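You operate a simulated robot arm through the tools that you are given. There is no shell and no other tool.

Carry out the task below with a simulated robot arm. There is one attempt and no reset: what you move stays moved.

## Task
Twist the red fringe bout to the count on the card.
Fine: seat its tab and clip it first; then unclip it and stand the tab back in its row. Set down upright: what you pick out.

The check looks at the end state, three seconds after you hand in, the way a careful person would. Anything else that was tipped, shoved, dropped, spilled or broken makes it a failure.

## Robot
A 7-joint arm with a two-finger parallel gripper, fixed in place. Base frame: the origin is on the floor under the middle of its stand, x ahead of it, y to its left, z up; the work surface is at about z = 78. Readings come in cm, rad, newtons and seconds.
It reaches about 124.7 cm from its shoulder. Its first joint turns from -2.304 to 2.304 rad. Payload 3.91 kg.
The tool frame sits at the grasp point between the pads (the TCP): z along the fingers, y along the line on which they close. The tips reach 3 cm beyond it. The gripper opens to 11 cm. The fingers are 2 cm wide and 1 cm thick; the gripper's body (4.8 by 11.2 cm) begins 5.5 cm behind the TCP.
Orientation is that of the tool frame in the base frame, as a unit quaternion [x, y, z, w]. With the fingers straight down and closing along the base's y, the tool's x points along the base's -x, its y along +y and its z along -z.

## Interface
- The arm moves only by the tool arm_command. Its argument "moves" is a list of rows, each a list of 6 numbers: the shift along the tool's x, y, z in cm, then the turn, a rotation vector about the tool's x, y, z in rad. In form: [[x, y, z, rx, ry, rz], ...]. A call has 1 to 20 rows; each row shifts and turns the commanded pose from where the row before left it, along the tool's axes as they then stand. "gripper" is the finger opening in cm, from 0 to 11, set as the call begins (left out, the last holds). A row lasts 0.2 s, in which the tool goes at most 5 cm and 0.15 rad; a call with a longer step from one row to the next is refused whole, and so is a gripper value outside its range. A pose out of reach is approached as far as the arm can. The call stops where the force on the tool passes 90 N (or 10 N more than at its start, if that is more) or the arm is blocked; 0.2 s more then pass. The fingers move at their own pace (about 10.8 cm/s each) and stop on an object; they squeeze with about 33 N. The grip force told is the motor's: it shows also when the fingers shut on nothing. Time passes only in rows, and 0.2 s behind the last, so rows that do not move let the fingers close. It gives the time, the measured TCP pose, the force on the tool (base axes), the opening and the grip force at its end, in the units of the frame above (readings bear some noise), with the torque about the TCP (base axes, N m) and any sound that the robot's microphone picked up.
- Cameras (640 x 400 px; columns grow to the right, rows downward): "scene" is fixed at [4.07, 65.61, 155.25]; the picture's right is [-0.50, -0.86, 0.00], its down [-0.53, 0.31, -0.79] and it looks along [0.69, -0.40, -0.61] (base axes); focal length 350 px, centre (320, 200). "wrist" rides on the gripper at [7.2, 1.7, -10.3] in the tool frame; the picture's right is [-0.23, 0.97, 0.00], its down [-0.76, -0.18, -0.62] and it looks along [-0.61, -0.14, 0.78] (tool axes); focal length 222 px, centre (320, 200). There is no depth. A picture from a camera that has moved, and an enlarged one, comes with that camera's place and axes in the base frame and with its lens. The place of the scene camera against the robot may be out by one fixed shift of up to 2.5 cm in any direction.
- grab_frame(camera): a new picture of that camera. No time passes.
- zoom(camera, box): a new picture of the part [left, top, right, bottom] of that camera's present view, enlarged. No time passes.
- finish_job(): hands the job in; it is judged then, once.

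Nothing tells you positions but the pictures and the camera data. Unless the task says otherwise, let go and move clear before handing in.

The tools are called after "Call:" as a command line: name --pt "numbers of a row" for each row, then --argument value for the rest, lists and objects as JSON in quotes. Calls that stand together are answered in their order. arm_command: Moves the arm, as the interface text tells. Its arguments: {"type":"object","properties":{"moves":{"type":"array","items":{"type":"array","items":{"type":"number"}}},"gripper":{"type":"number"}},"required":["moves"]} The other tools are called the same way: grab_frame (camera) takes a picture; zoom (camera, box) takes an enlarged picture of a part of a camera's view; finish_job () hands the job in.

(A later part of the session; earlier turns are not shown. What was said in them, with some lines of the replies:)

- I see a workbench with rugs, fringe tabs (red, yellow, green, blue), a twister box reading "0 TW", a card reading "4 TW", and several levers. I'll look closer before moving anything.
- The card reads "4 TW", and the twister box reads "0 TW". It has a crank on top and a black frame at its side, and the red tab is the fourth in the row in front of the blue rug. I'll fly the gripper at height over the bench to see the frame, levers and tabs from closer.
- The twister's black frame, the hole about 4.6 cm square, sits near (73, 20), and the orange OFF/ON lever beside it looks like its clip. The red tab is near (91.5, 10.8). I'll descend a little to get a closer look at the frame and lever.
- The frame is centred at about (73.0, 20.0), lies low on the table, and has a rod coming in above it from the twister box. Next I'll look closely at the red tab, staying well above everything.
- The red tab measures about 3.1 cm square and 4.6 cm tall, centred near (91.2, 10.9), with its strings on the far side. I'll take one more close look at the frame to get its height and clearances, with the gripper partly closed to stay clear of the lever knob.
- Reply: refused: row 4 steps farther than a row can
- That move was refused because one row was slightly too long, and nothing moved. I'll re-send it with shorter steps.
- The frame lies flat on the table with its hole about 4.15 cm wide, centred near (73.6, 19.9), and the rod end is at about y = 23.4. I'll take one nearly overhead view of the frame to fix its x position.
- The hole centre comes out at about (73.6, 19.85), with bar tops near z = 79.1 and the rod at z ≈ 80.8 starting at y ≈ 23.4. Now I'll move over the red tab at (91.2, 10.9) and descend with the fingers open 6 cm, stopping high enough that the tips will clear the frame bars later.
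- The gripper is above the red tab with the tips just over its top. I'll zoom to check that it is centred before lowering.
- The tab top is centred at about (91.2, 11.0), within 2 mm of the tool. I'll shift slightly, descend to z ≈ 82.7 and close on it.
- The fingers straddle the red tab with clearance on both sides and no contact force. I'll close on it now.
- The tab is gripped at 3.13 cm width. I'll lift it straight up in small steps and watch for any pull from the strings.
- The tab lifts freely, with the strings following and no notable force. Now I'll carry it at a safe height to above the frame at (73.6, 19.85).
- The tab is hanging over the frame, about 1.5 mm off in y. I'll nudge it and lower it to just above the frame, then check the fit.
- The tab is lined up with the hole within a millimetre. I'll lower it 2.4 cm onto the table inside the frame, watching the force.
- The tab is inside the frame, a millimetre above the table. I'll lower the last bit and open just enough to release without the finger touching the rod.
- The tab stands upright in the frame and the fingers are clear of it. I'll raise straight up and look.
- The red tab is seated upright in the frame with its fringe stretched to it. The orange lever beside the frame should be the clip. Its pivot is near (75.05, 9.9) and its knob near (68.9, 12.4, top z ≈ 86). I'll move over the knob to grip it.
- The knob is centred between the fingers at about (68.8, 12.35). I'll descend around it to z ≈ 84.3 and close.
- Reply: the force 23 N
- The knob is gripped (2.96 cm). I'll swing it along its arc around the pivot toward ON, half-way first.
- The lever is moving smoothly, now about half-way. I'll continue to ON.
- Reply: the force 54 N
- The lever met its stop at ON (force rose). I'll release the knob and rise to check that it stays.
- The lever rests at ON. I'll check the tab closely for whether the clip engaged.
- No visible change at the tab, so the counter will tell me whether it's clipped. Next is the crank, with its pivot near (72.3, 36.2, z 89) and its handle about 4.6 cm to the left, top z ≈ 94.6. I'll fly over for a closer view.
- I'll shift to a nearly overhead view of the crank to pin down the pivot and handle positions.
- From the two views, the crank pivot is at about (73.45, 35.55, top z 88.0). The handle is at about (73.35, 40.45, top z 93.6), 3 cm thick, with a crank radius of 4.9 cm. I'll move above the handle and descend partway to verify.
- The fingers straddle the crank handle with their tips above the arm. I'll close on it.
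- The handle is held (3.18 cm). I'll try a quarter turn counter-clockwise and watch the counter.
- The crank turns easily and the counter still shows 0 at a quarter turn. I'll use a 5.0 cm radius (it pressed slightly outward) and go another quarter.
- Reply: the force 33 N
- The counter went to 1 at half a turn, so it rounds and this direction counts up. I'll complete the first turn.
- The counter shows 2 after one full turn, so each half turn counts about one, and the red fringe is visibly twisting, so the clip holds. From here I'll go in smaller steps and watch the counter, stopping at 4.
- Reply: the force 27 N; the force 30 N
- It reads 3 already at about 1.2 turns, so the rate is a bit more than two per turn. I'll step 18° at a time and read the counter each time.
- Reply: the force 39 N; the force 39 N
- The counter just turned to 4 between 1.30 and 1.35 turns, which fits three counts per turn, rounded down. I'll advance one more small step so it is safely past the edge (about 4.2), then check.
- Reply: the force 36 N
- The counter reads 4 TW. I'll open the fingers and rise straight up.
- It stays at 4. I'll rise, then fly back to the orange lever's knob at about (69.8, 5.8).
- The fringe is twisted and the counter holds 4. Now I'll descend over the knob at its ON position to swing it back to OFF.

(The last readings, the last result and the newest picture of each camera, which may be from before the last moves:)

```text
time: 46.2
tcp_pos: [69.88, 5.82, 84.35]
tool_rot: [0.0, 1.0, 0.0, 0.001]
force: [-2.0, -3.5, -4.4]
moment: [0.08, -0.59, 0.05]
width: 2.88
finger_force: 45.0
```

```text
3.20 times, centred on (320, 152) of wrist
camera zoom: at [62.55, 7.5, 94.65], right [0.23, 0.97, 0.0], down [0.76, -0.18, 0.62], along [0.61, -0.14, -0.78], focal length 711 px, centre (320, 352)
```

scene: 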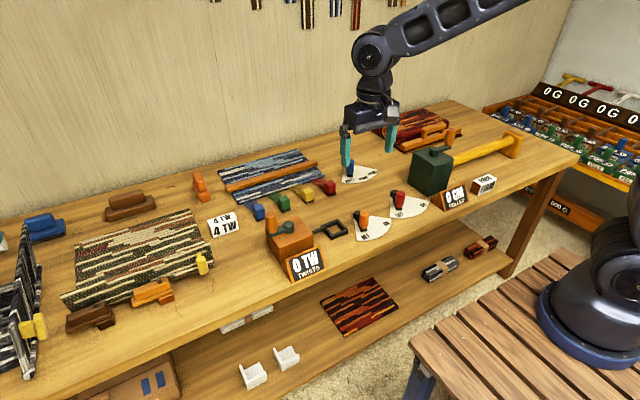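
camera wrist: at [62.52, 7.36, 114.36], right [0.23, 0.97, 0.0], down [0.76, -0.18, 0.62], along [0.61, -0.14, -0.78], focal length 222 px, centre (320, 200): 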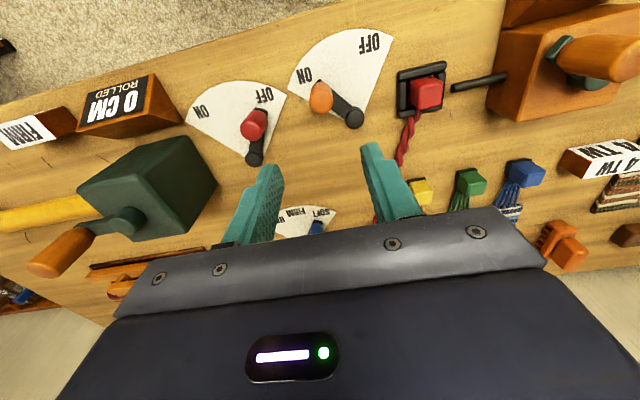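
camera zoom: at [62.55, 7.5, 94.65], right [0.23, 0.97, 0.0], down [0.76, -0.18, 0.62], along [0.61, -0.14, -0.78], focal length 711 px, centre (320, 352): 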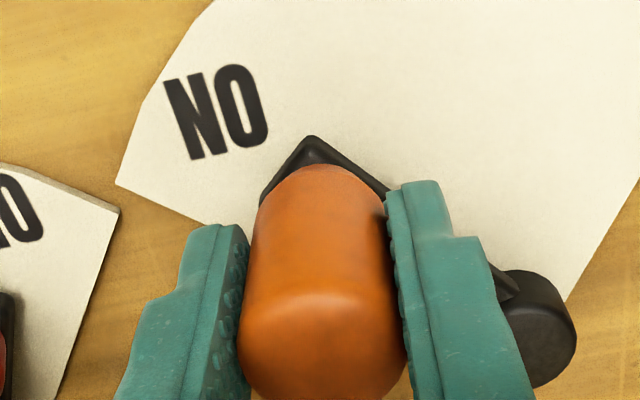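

The knob is gripped at ON. I'll swing it back along the arc to OFF.

Call:
arm_command --pt "0.412 0.627 0 0 0 0" --pt "0.34 0.668 0 0 0 0" --pt "0.265 0.702 0 0 0 0" --pt "0.187 0.727 0 0 0 0" --pt "0.106 0.742 0 0 0 0" --pt "0.022 0.75 0 0 0 0" --pt "-0.06 0.748 0 0 0 0" --pt "-0.142 0.736 0 0 0 0" --pt "-0.222 0.716 0 0 0 0" --pt "-0.07 0.2 0 0 0 0" --pt "0 0 0 0 0 0"

Call:
zoom --camera "wrist" --box '[180, 50, 440, 215]'

Call:
zoom --camera "scene" --box '[220, 140, 420, 290]'

```text
time: 48.6
tcp_pos: [68.82, 12.3, 84.35]
tool_rot: [0.001, 1.0, -0.001, -0.002]
force: [-23.1, -46.3, 7.3]
moment: [0.12, 0.32, -0.38]
width: 2.99
finger_force: 44.6
```

```text
2.42 times, centred on (310, 132) of wrist
camera zoom: at [61.58, 13.92, 94.69], right [0.23, 0.97, 0.0], down [0.76, -0.18, 0.62], along [0.6, -0.14, -0.78], focal length 538 px, centre (344, 364)
```

zoom: 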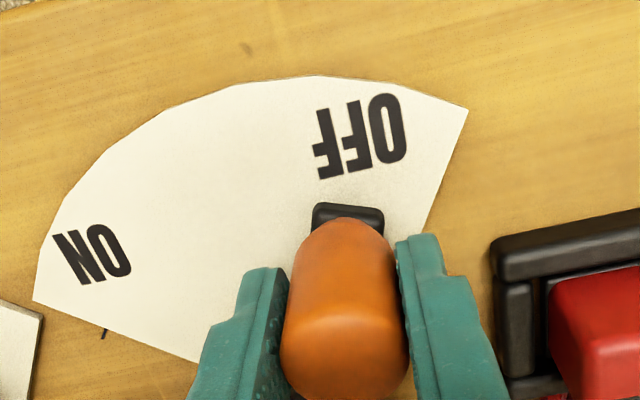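

```text
2.67 times, centred on (320, 215) of scene
camera zoom: at [4.07, 65.61, 155.25], right [-0.5, -0.86, 0.0], down [-0.53, 0.31, -0.79], along [0.69, -0.4, -0.61], focal length 934 px, centre (320, 160)
```

zoom: 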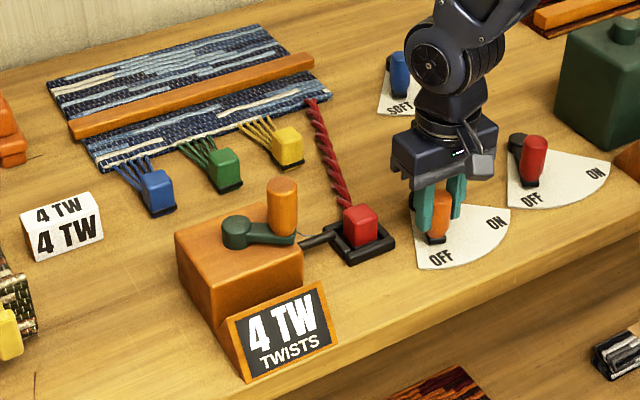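

The lever is against its OFF stop, and the counter still shows 4 with the fringe still twisted. I'll release, rise and check.

Call:
arm_command --pt "0.1 -0.22 0 0 0 0" --pt "0 0 0 0 0 0" --pt "0 0 0 0 0 0" --gripper 5.2

Call:
arm_command --pt "0 0 -2 0 0 0" --pt "0 0 -4 0 0 0" --pt "0 0 -4 0 0 0" --pt "0 4 -2.5 0 0 0" --pt "0 3.5 0 0 0 0" --pt "0 0 0 0 0 0"

Call:
grab_frame --camera "wrist"

Call:
zoom --camera "wrist" --box '[200, 60, 440, 210]'

Call:
zoom --camera "scene" --box '[220, 140, 420, 290]'

```text
time: 49.4
tcp_pos: [68.91, 12.35, 84.39]
tool_rot: [0.001, 1.0, 0.0, 0.0]
force: [0.7, 0.4, -0.7]
moment: [-0.01, 0.0, 0.0]
width: 5.19
finger_force: 0.1
```

```text
time: 50.8
tcp_pos: [68.69, 19.93, 96.84]
tool_rot: [0.0, 1.0, 0.0, -0.001]
force: [-0.1, -0.7, 0.3]
moment: [-0.03, -0.03, -0.01]
width: 5.21
finger_force: 0.1
```

```text
taken
camera wrist: at [61.51, 21.5, 107.17], right [0.23, 0.97, 0.0], down [0.76, -0.18, 0.62], along [0.61, -0.14, -0.78], focal length 222 px, centre (320, 200)
```

wrist: 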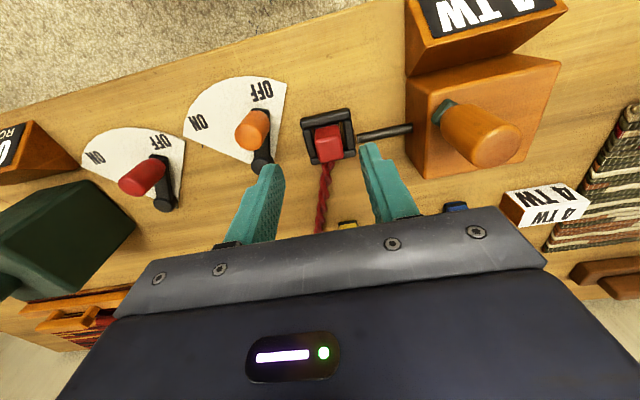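

```text
2.67 times, centred on (320, 135) of wrist
camera zoom: at [61.51, 21.5, 107.17], right [0.23, 0.97, 0.0], down [0.76, -0.18, 0.62], along [0.61, -0.14, -0.78], focal length 592 px, centre (320, 373)
```

zoom: 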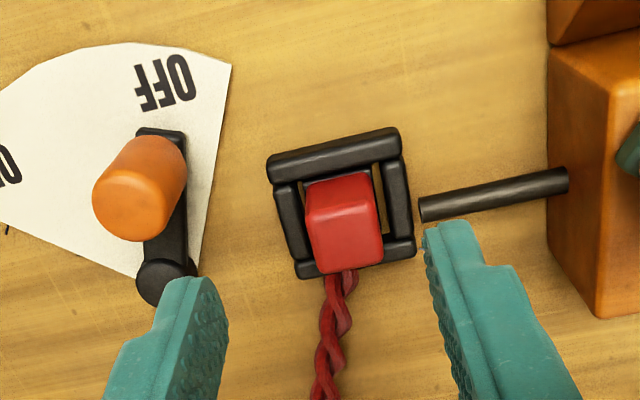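

```text
2.67 times, centred on (320, 215) of scene
camera zoom: at [4.07, 65.61, 155.25], right [-0.5, -0.86, 0.0], down [-0.53, 0.31, -0.79], along [0.69, -0.4, -0.61], focal length 934 px, centre (320, 160)
```

zoom: 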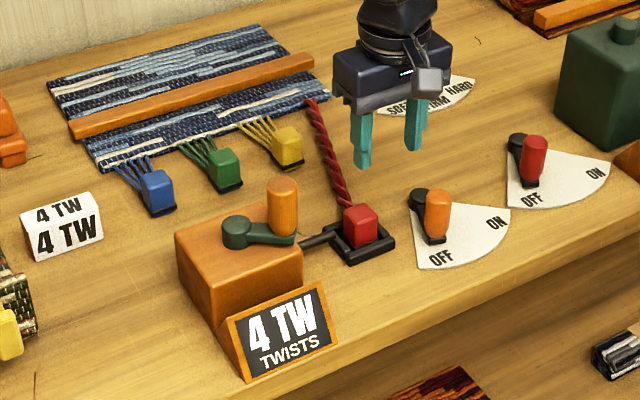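

The lever is back at OFF, and the tab stands in the frame at about (73.4, 19.9). I'll move over it with the narrow 4.3 cm opening to clear the rod and check before descending.

Call:
arm_command --pt "-2.4 0 0 0 0 0" --pt "-2.32 0 0 0 0 0" --pt "0 0 4 0 0 0" --pt "0 0 4 0 0 0" --pt "0 0 0 0 0 0" --gripper 4.3

Call:
zoom --camera "wrist" --box '[240, 110, 400, 210]'

```text
time: 52.0
tcp_pos: [73.61, 19.73, 88.9]
tool_rot: [0.0, 1.0, 0.0, 0.0]
force: [-0.4, 0.3, 0.4]
moment: [0.01, 0.0, 0.04]
width: 4.3
finger_force: 0.1
```

```text
4.00 times, centred on (320, 160) of wrist
camera zoom: at [66.31, 21.42, 99.18], right [0.23, 0.97, 0.0], down [0.76, -0.18, 0.62], along [0.61, -0.14, -0.78], focal length 888 px, centre (320, 360)
```

zoom: 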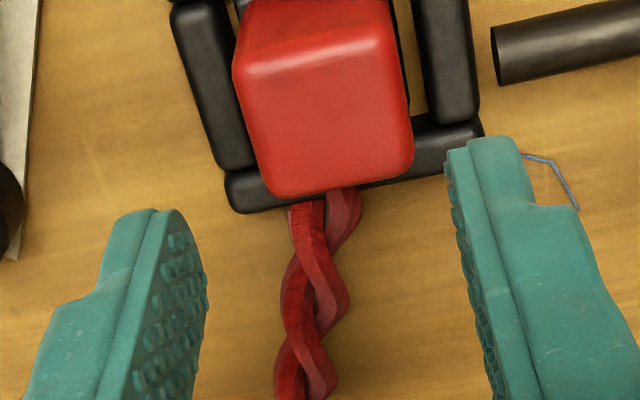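

The tab is centred at about (73.42, 19.9), so I'll shift about 1.5 mm and descend around it.

Call:
arm_command --pt "0.12 0.13 1.5 0 0 0" --pt "0 0 1.5 0 0 0" --pt "0 0 0 0 0 0"

Call:
zoom --camera "wrist" --box '[240, 110, 400, 210]'

```text
time: 52.8
tcp_pos: [73.42, 19.95, 85.72]
tool_rot: [0.001, 1.0, 0.001, 0.0]
force: [-0.4, 0.5, 0.1]
moment: [-0.01, -0.01, 0.01]
width: 4.29
finger_force: 0.1
```

```text
4.00 times, centred on (320, 160) of wrist
camera zoom: at [66.19, 21.58, 96.11], right [0.23, 0.97, 0.0], down [0.76, -0.18, 0.62], along [0.61, -0.14, -0.78], focal length 888 px, centre (320, 360)
```

zoom: 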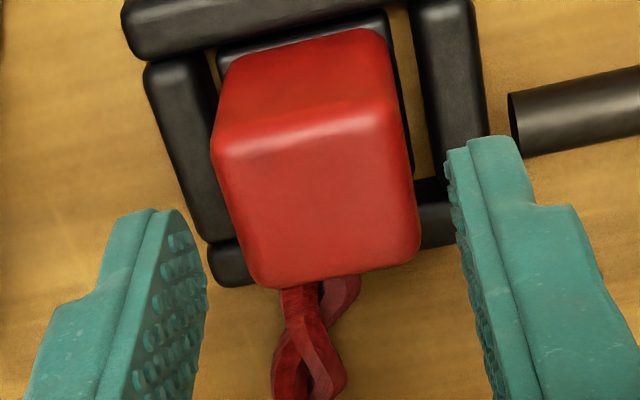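

Call:
arm_command --pt "0 0 1.2 0 0 0" --pt "0 0 1.2 0 0 0" --pt "0 0 0.45 0 0 0" --pt "0 0 0 0 0 0"

Call:
zoom --camera "wrist" --box '[240, 110, 400, 210]'

```text
time: 53.8
tcp_pos: [73.47, 19.86, 83.01]
tool_rot: [0.0, 1.0, 0.0, -0.001]
force: [0.9, 0.5, 0.2]
moment: [-0.02, 0.02, -0.03]
width: 4.28
finger_force: 0.1
```

```text
4.00 times, centred on (320, 160) of wrist
camera zoom: at [66.23, 21.57, 93.31], right [0.23, 0.97, 0.0], down [0.76, -0.18, 0.62], along [0.61, -0.14, -0.78], focal length 888 px, centre (320, 360)
```

zoom: 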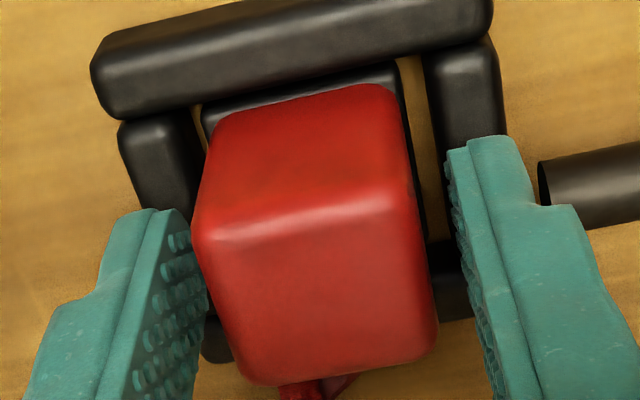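

Call:
arm_command --pt "0 0 0.1 0 0 0" --pt "0 0 0 0 0 0" --pt "0 0 0 0 0 0" --pt "0 0 0 0 0 0" --gripper 0

Call:
zoom --camera "wrist" --box '[240, 110, 400, 210]'

```text
time: 54.8
tcp_pos: [73.39, 20.07, 82.96]
tool_rot: [0.0, 1.0, 0.0, 0.001]
force: [2.4, -0.2, 15.6]
moment: [0.01, -0.04, 0.0]
width: 3.14
finger_force: 33.3
```

```text
4.00 times, centred on (320, 160) of wrist
camera zoom: at [66.2, 21.58, 93.28], right [0.23, 0.97, 0.0], down [0.76, -0.18, 0.62], along [0.61, -0.14, -0.78], focal length 888 px, centre (320, 360)
```

zoom: 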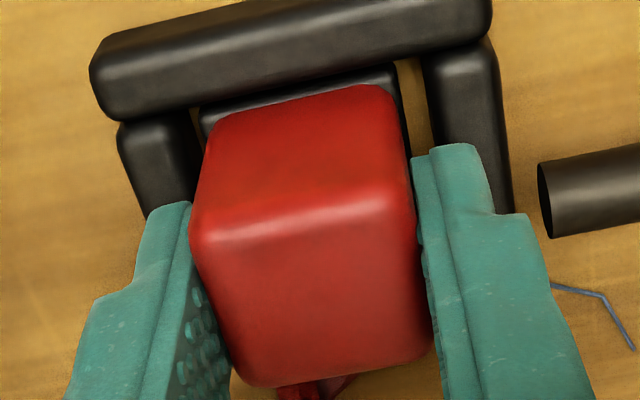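

The tab is gripped again. I'll lift it slowly out of the frame and check that the frame stays put.

Call:
arm_command --pt "0 0 -0.6 0 0 0" --pt "0 0 -1.0 0 0 0" --pt "0 0 -1.5 0 0 0" --pt "0 0 -2 0 0 0" --pt "0 0 -2 0 0 0" --pt "0 0 0 0 0 0"

Call:
zoom --camera "wrist" --box '[200, 60, 440, 210]'

Call:
zoom --camera "scene" --box '[220, 140, 420, 290]'

```text
time: 56.2
tcp_pos: [73.48, 19.96, 90.06]
tool_rot: [0.0, 1.0, 0.0, 0.0]
force: [-1.0, -0.4, 0.5]
moment: [0.01, 0.02, -0.01]
width: 3.13
finger_force: 32.8
```

```text
2.67 times, centred on (320, 135) of wrist
camera zoom: at [66.18, 21.6, 100.36], right [0.23, 0.97, 0.0], down [0.76, -0.18, 0.62], along [0.61, -0.14, -0.78], focal length 592 px, centre (320, 373)
```

zoom: 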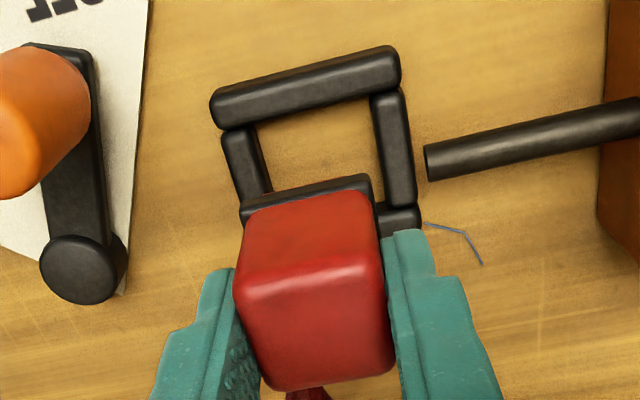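

```text
2.67 times, centred on (320, 215) of scene
camera zoom: at [4.07, 65.61, 155.25], right [-0.5, -0.86, 0.0], down [-0.53, 0.31, -0.79], along [0.69, -0.4, -0.61], focal length 934 px, centre (320, 160)
```

zoom: 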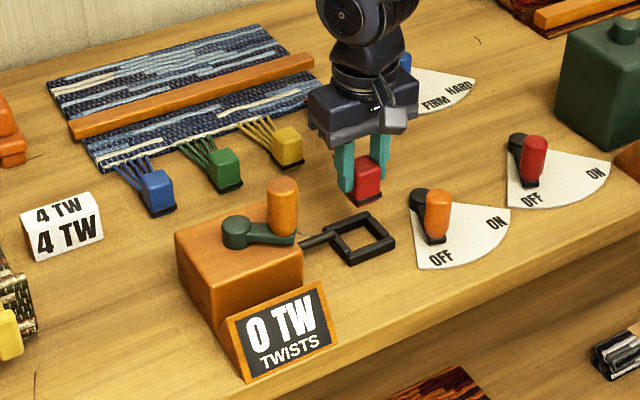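

The tab came out cleanly. The counter went back to 0 when the tab left the frame, which seems to be how the twister resets. I'll carry the tab back over its spot at (91.2, 11.0) and check the fringe's twist.

Call:
arm_command --pt "-3 -1.5 0 0 0 0" --pt "-4 -2 0 0 0 0" --pt "-4 -2 0 0 0 0" --pt "-4 -2 0 0 0 0" --pt "-2.68 -1.45 0 0 0 0" --pt "0 0 0 0 0 0" --pt "0 0 0 0 0 0"

Call:
grab_frame --camera "wrist"

Call:
zoom --camera "scene" --box '[220, 130, 380, 230]'

Call:
zoom --camera "wrist" --box '[240, 60, 480, 220]'

```text
time: 57.8
tcp_pos: [91.27, 10.84, 89.91]
tool_rot: [0.001, 1.0, 0.0, 0.0]
force: [1.2, 0.2, -0.2]
moment: [-0.03, 0.01, 0.05]
width: 3.14
finger_force: 33.0
```

```text
taken
camera wrist: at [83.97, 12.62, 100.26], right [0.23, 0.97, 0.0], down [0.76, -0.18, 0.62], along [0.61, -0.14, -0.78], focal length 222 px, centre (320, 200)
```

wrist: 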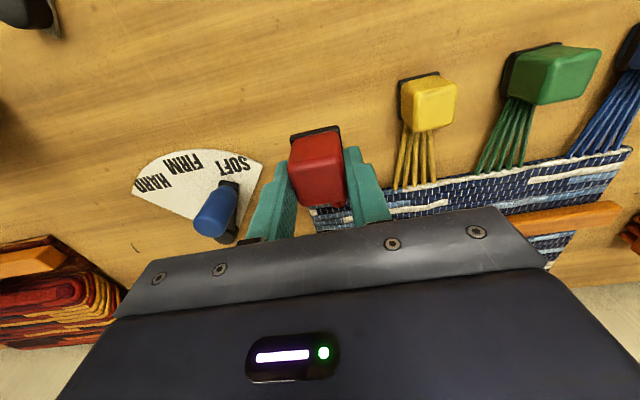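

```text
4.00 times, centred on (300, 180) of scene
camera zoom: at [4.07, 65.61, 155.25], right [-0.5, -0.86, 0.0], down [-0.53, 0.31, -0.79], along [0.69, -0.4, -0.61], focal length 1401 px, centre (400, 280)
```

zoom: 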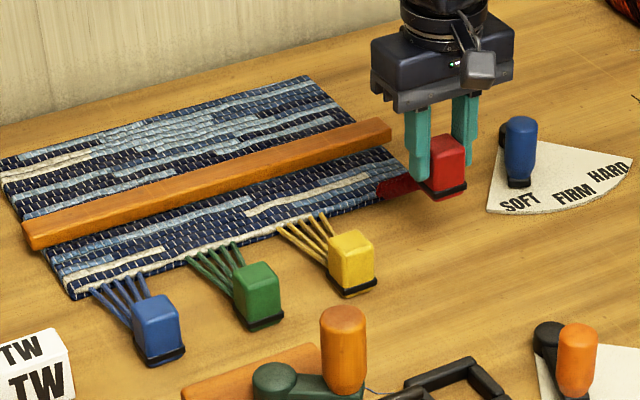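

```text
2.50 times, centred on (360, 140) of wrist
camera zoom: at [83.97, 12.62, 100.26], right [0.23, 0.97, 0.0], down [0.76, -0.18, 0.62], along [0.61, -0.14, -0.78], focal length 555 px, centre (220, 350)
```

zoom: 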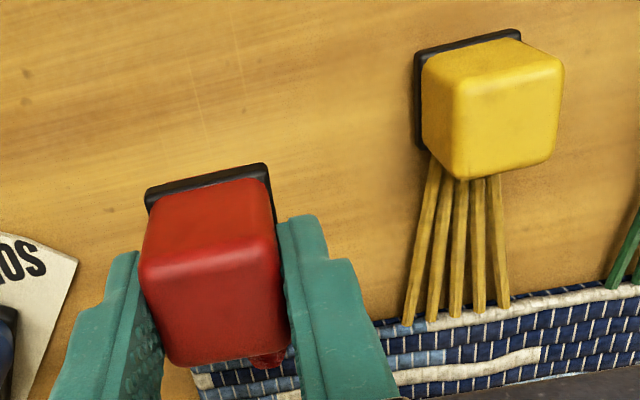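

Call:
zoom --camera "scene" --box '[295, 150, 345, 190]'

```text
10.00 times, centred on (320, 170) of scene
camera zoom: at [4.07, 65.61, 155.25], right [-0.5, -0.86, 0.0], down [-0.53, 0.31, -0.79], along [0.69, -0.4, -0.61], focal length 3503 px, centre (320, 500)
```

zoom: 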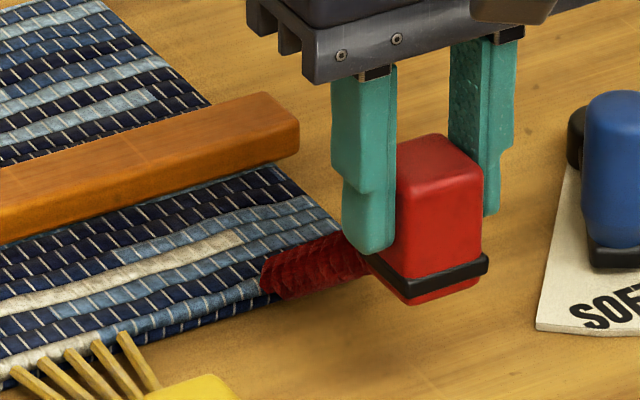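

The fringe is twisted into a cord, and the tab hangs over its old spot. I'll lower it to the table.

Call:
arm_command --pt "0.05 0.07 2 0 0 0" --pt "0 0 2 0 0 0" --pt "0 0 1.5 0 0 0" --pt "0 0 1.0 0 0 0" --pt "0 0 0.4 0 0 0" --pt "0 0 0 0 0 0"

Call:
zoom --camera "scene" --box '[280, 140, 360, 200]'

Call:
zoom --camera "wrist" --box '[240, 60, 480, 220]'

```text
time: 59.2
tcp_pos: [91.17, 11.0, 83.11]
tool_rot: [-0.001, 1.0, 0.0, 0.0]
force: [0.0, 0.0, -0.4]
moment: [0.0, 0.01, 0.0]
width: 3.14
finger_force: 33.0
```

```text
6.67 times, centred on (320, 170) of scene
camera zoom: at [4.07, 65.61, 155.25], right [-0.5, -0.86, 0.0], down [-0.53, 0.31, -0.79], along [0.69, -0.4, -0.61], focal length 2335 px, centre (320, 400)
```

zoom: 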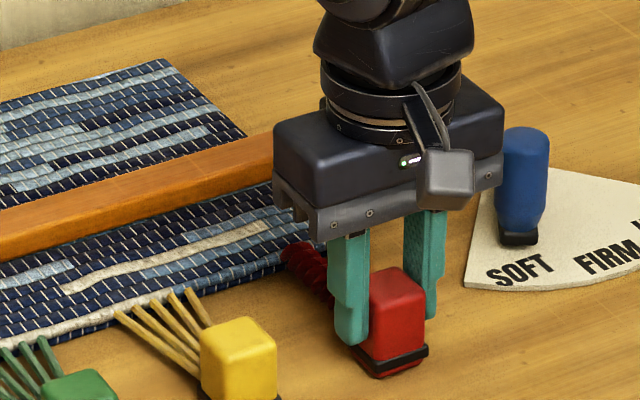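

```text
2.50 times, centred on (360, 140) of wrist
camera zoom: at [83.85, 12.67, 93.41], right [0.23, 0.97, 0.0], down [0.76, -0.18, 0.62], along [0.61, -0.14, -0.78], focal length 555 px, centre (220, 350)
```

zoom: 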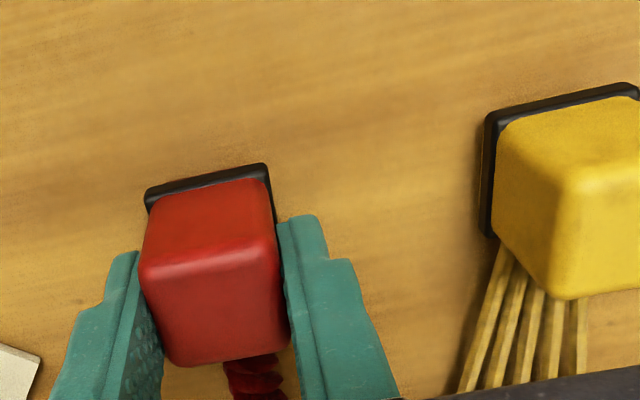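

Call:
arm_command --pt "0 0 0.08 0 0 0" --pt "0 0 0 0 0 0"

Call:
arm_command --pt "0 0 0.06 0 0 0" --pt "0 0 0 0 0 0"

```text
time: 59.8
tcp_pos: [91.21, 11.06, 82.9]
tool_rot: [-0.001, 1.0, 0.001, 0.001]
force: [0.1, -0.3, -1.0]
moment: [0.0, 0.0, -0.04]
width: 3.14
finger_force: 33.2
```

```text
time: 60.4
tcp_pos: [91.1, 11.02, 82.99]
tool_rot: [0.0, 1.0, 0.0, 0.0]
force: [0.6, -0.2, 2.3]
moment: [-0.01, 0.0, 0.0]
width: 3.13
finger_force: 32.6
```

The force has just turned upward, so the tab is touching the table. I'll open the fingers moderately and rise straight up.

Call:
arm_command --pt "0 0 0 0 0 0" --pt "0 0 0 0 0 0" --pt "0 0 0 0 0 0" --gripper 5.5

Call:
arm_command --pt "0 0 -1 0 0 0" --pt "0 0 -2 0 0 0" --pt "0 0 -4 0 0 0" --pt "0 0 -5 0 0 0" --pt "2 0 -4 0 0 0" --pt "4 0 0 0 0 0" --pt "0 0 0 0 0 0"

Call:
grab_frame --camera "wrist"

Call:
grab_frame --camera "scene"

Call:
zoom --camera "wrist" --box '[240, 100, 460, 220]'

Call:
zoom --camera "scene" --box '[220, 140, 420, 290]'

```text
time: 61.2
tcp_pos: [91.02, 11.07, 82.92]
tool_rot: [-0.001, 1.0, 0.0, 0.0]
force: [0.1, 0.0, 0.1]
moment: [0.01, -0.01, 0.0]
width: 5.52
finger_force: 0.1
```

```text
time: 62.8
tcp_pos: [85.06, 11.06, 99.14]
tool_rot: [0.0, 1.0, 0.0, 0.0]
force: [-1.1, -0.2, -0.3]
moment: [0.03, 0.03, 0.03]
width: 5.49
finger_force: 0.1
```

```text
taken
camera wrist: at [77.83, 12.72, 109.42], right [0.23, 0.97, 0.0], down [0.76, -0.18, 0.62], along [0.61, -0.14, -0.78], focal length 222 px, centre (320, 200)
```

wrist: 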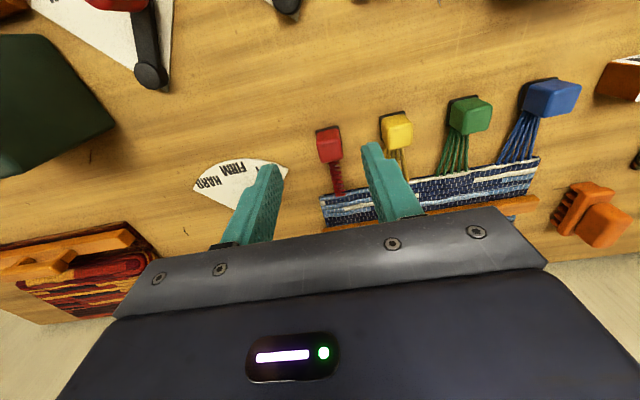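

```text
taken
```

scene: 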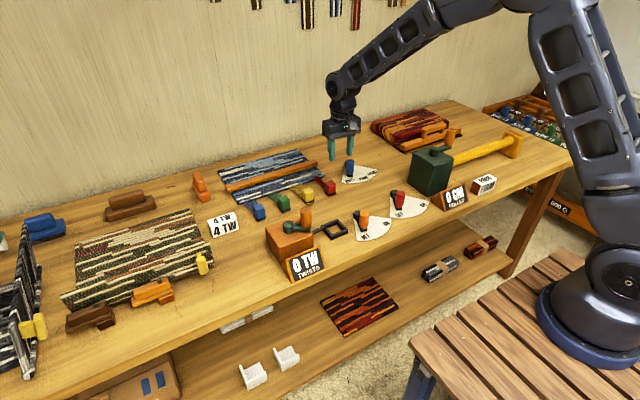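

```text
2.91 times, centred on (350, 160) of wrist
camera zoom: at [77.83, 12.72, 109.42], right [0.23, 0.97, 0.0], down [0.76, -0.18, 0.62], along [0.61, -0.14, -0.78], focal length 646 px, centre (233, 316)
```

zoom: 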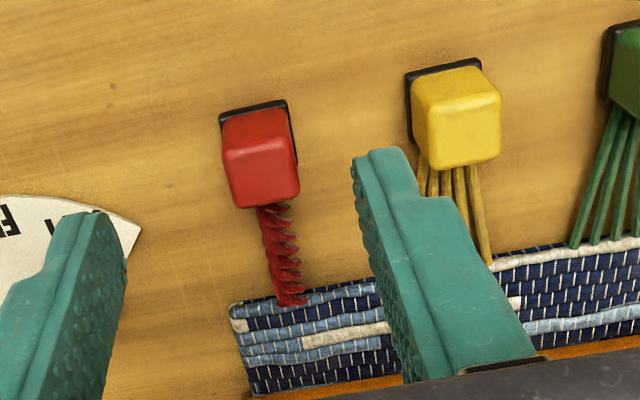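

```text
2.67 times, centred on (320, 215) of scene
camera zoom: at [4.07, 65.61, 155.25], right [-0.5, -0.86, 0.0], down [-0.53, 0.31, -0.79], along [0.69, -0.4, -0.61], focal length 934 px, centre (320, 160)
```

zoom: 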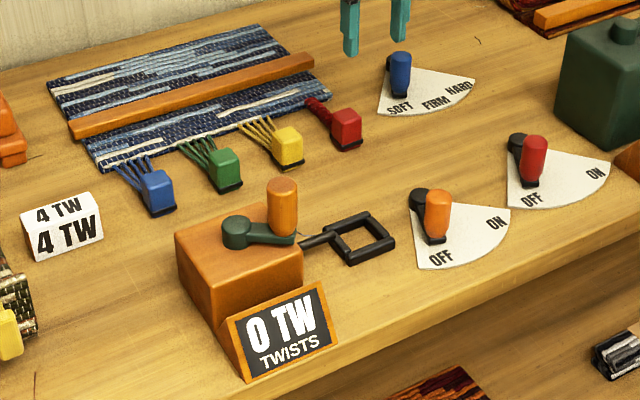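

The red tab stands upright back in its row, with its band at x ≈ 89.6 like the yellow one, and its fringe is twisted into a cord. The lever is at OFF, the other items look undisturbed, and the gripper is empty. I'll rise a little further to be well clear and take a last look before handing in.

Call:
arm_command --pt "3 0 -4 0 0 0" --pt "3 0 -4 0 0 0" --pt "3 0 -4 0 0 0" --pt "0 0 0 0 0 0" --pt "0 0 0 0 0 0"

Call:
zoom --camera "scene" --box '[220, 130, 500, 305]'

Call:
zoom --camera "scene" --box '[290, 150, 350, 200]'

```text
time: 64.0
tcp_pos: [76.01, 10.89, 110.8]
tool_rot: [-0.001, 1.0, 0.0, -0.001]
force: [0.3, 0.0, -0.4]
moment: [0.0, -0.02, 0.01]
width: 5.48
finger_force: 0.1
```

```text
2.29 times, centred on (360, 218) of scene
camera zoom: at [4.07, 65.61, 155.25], right [-0.5, -0.86, 0.0], down [-0.53, 0.31, -0.79], along [0.69, -0.4, -0.61], focal length 801 px, centre (229, 160)
```

zoom: 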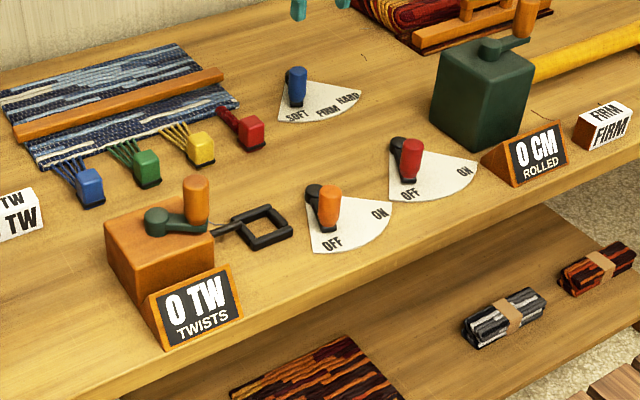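

```text
8.00 times, centred on (320, 175) of scene
camera zoom: at [4.07, 65.61, 155.25], right [-0.5, -0.86, 0.0], down [-0.53, 0.31, -0.79], along [0.69, -0.4, -0.61], focal length 2802 px, centre (320, 400)
```

zoom: 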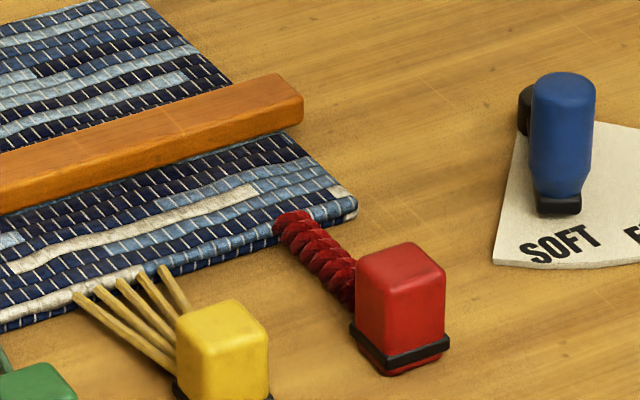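

The last look shows the red tab upright in its row with its fringe twisted into a cord. The clip lever is at OFF, the gripper is clear, and nothing else has been disturbed. I'm handing in now.

Call:
finish_job

```text
The job is handed in.
```

The red fringe bout is twisted to the card's count of 4. Its tab is back upright in its row, and the job is handed in.

- **Seat and clip:** I stood the red tab in the black frame and swung the orange lever beside it to ON. Nothing labels that lever as the clip. I chose it because it sits next to the frame, and the fringe twisting once I cranked showed it was holding.
- **Twist:** I cranked about 1.4 turns until the counter read 4 TW. The counter seems to round down, so I stopped slightly past the change, at roughly 4.2 by my estimate.
- **Unclip and return:** I swung the lever back to OFF; the counter still read 4 TW. I then set the tab back in line with the others.

The counter dropped to 0 TW when the tab left the frame. I take that as the twister resetting itself, because the fringe is still twisted into a cord. The crank handle is no longer in its starting position. In the last pictures nothing else had been moved or tipped.
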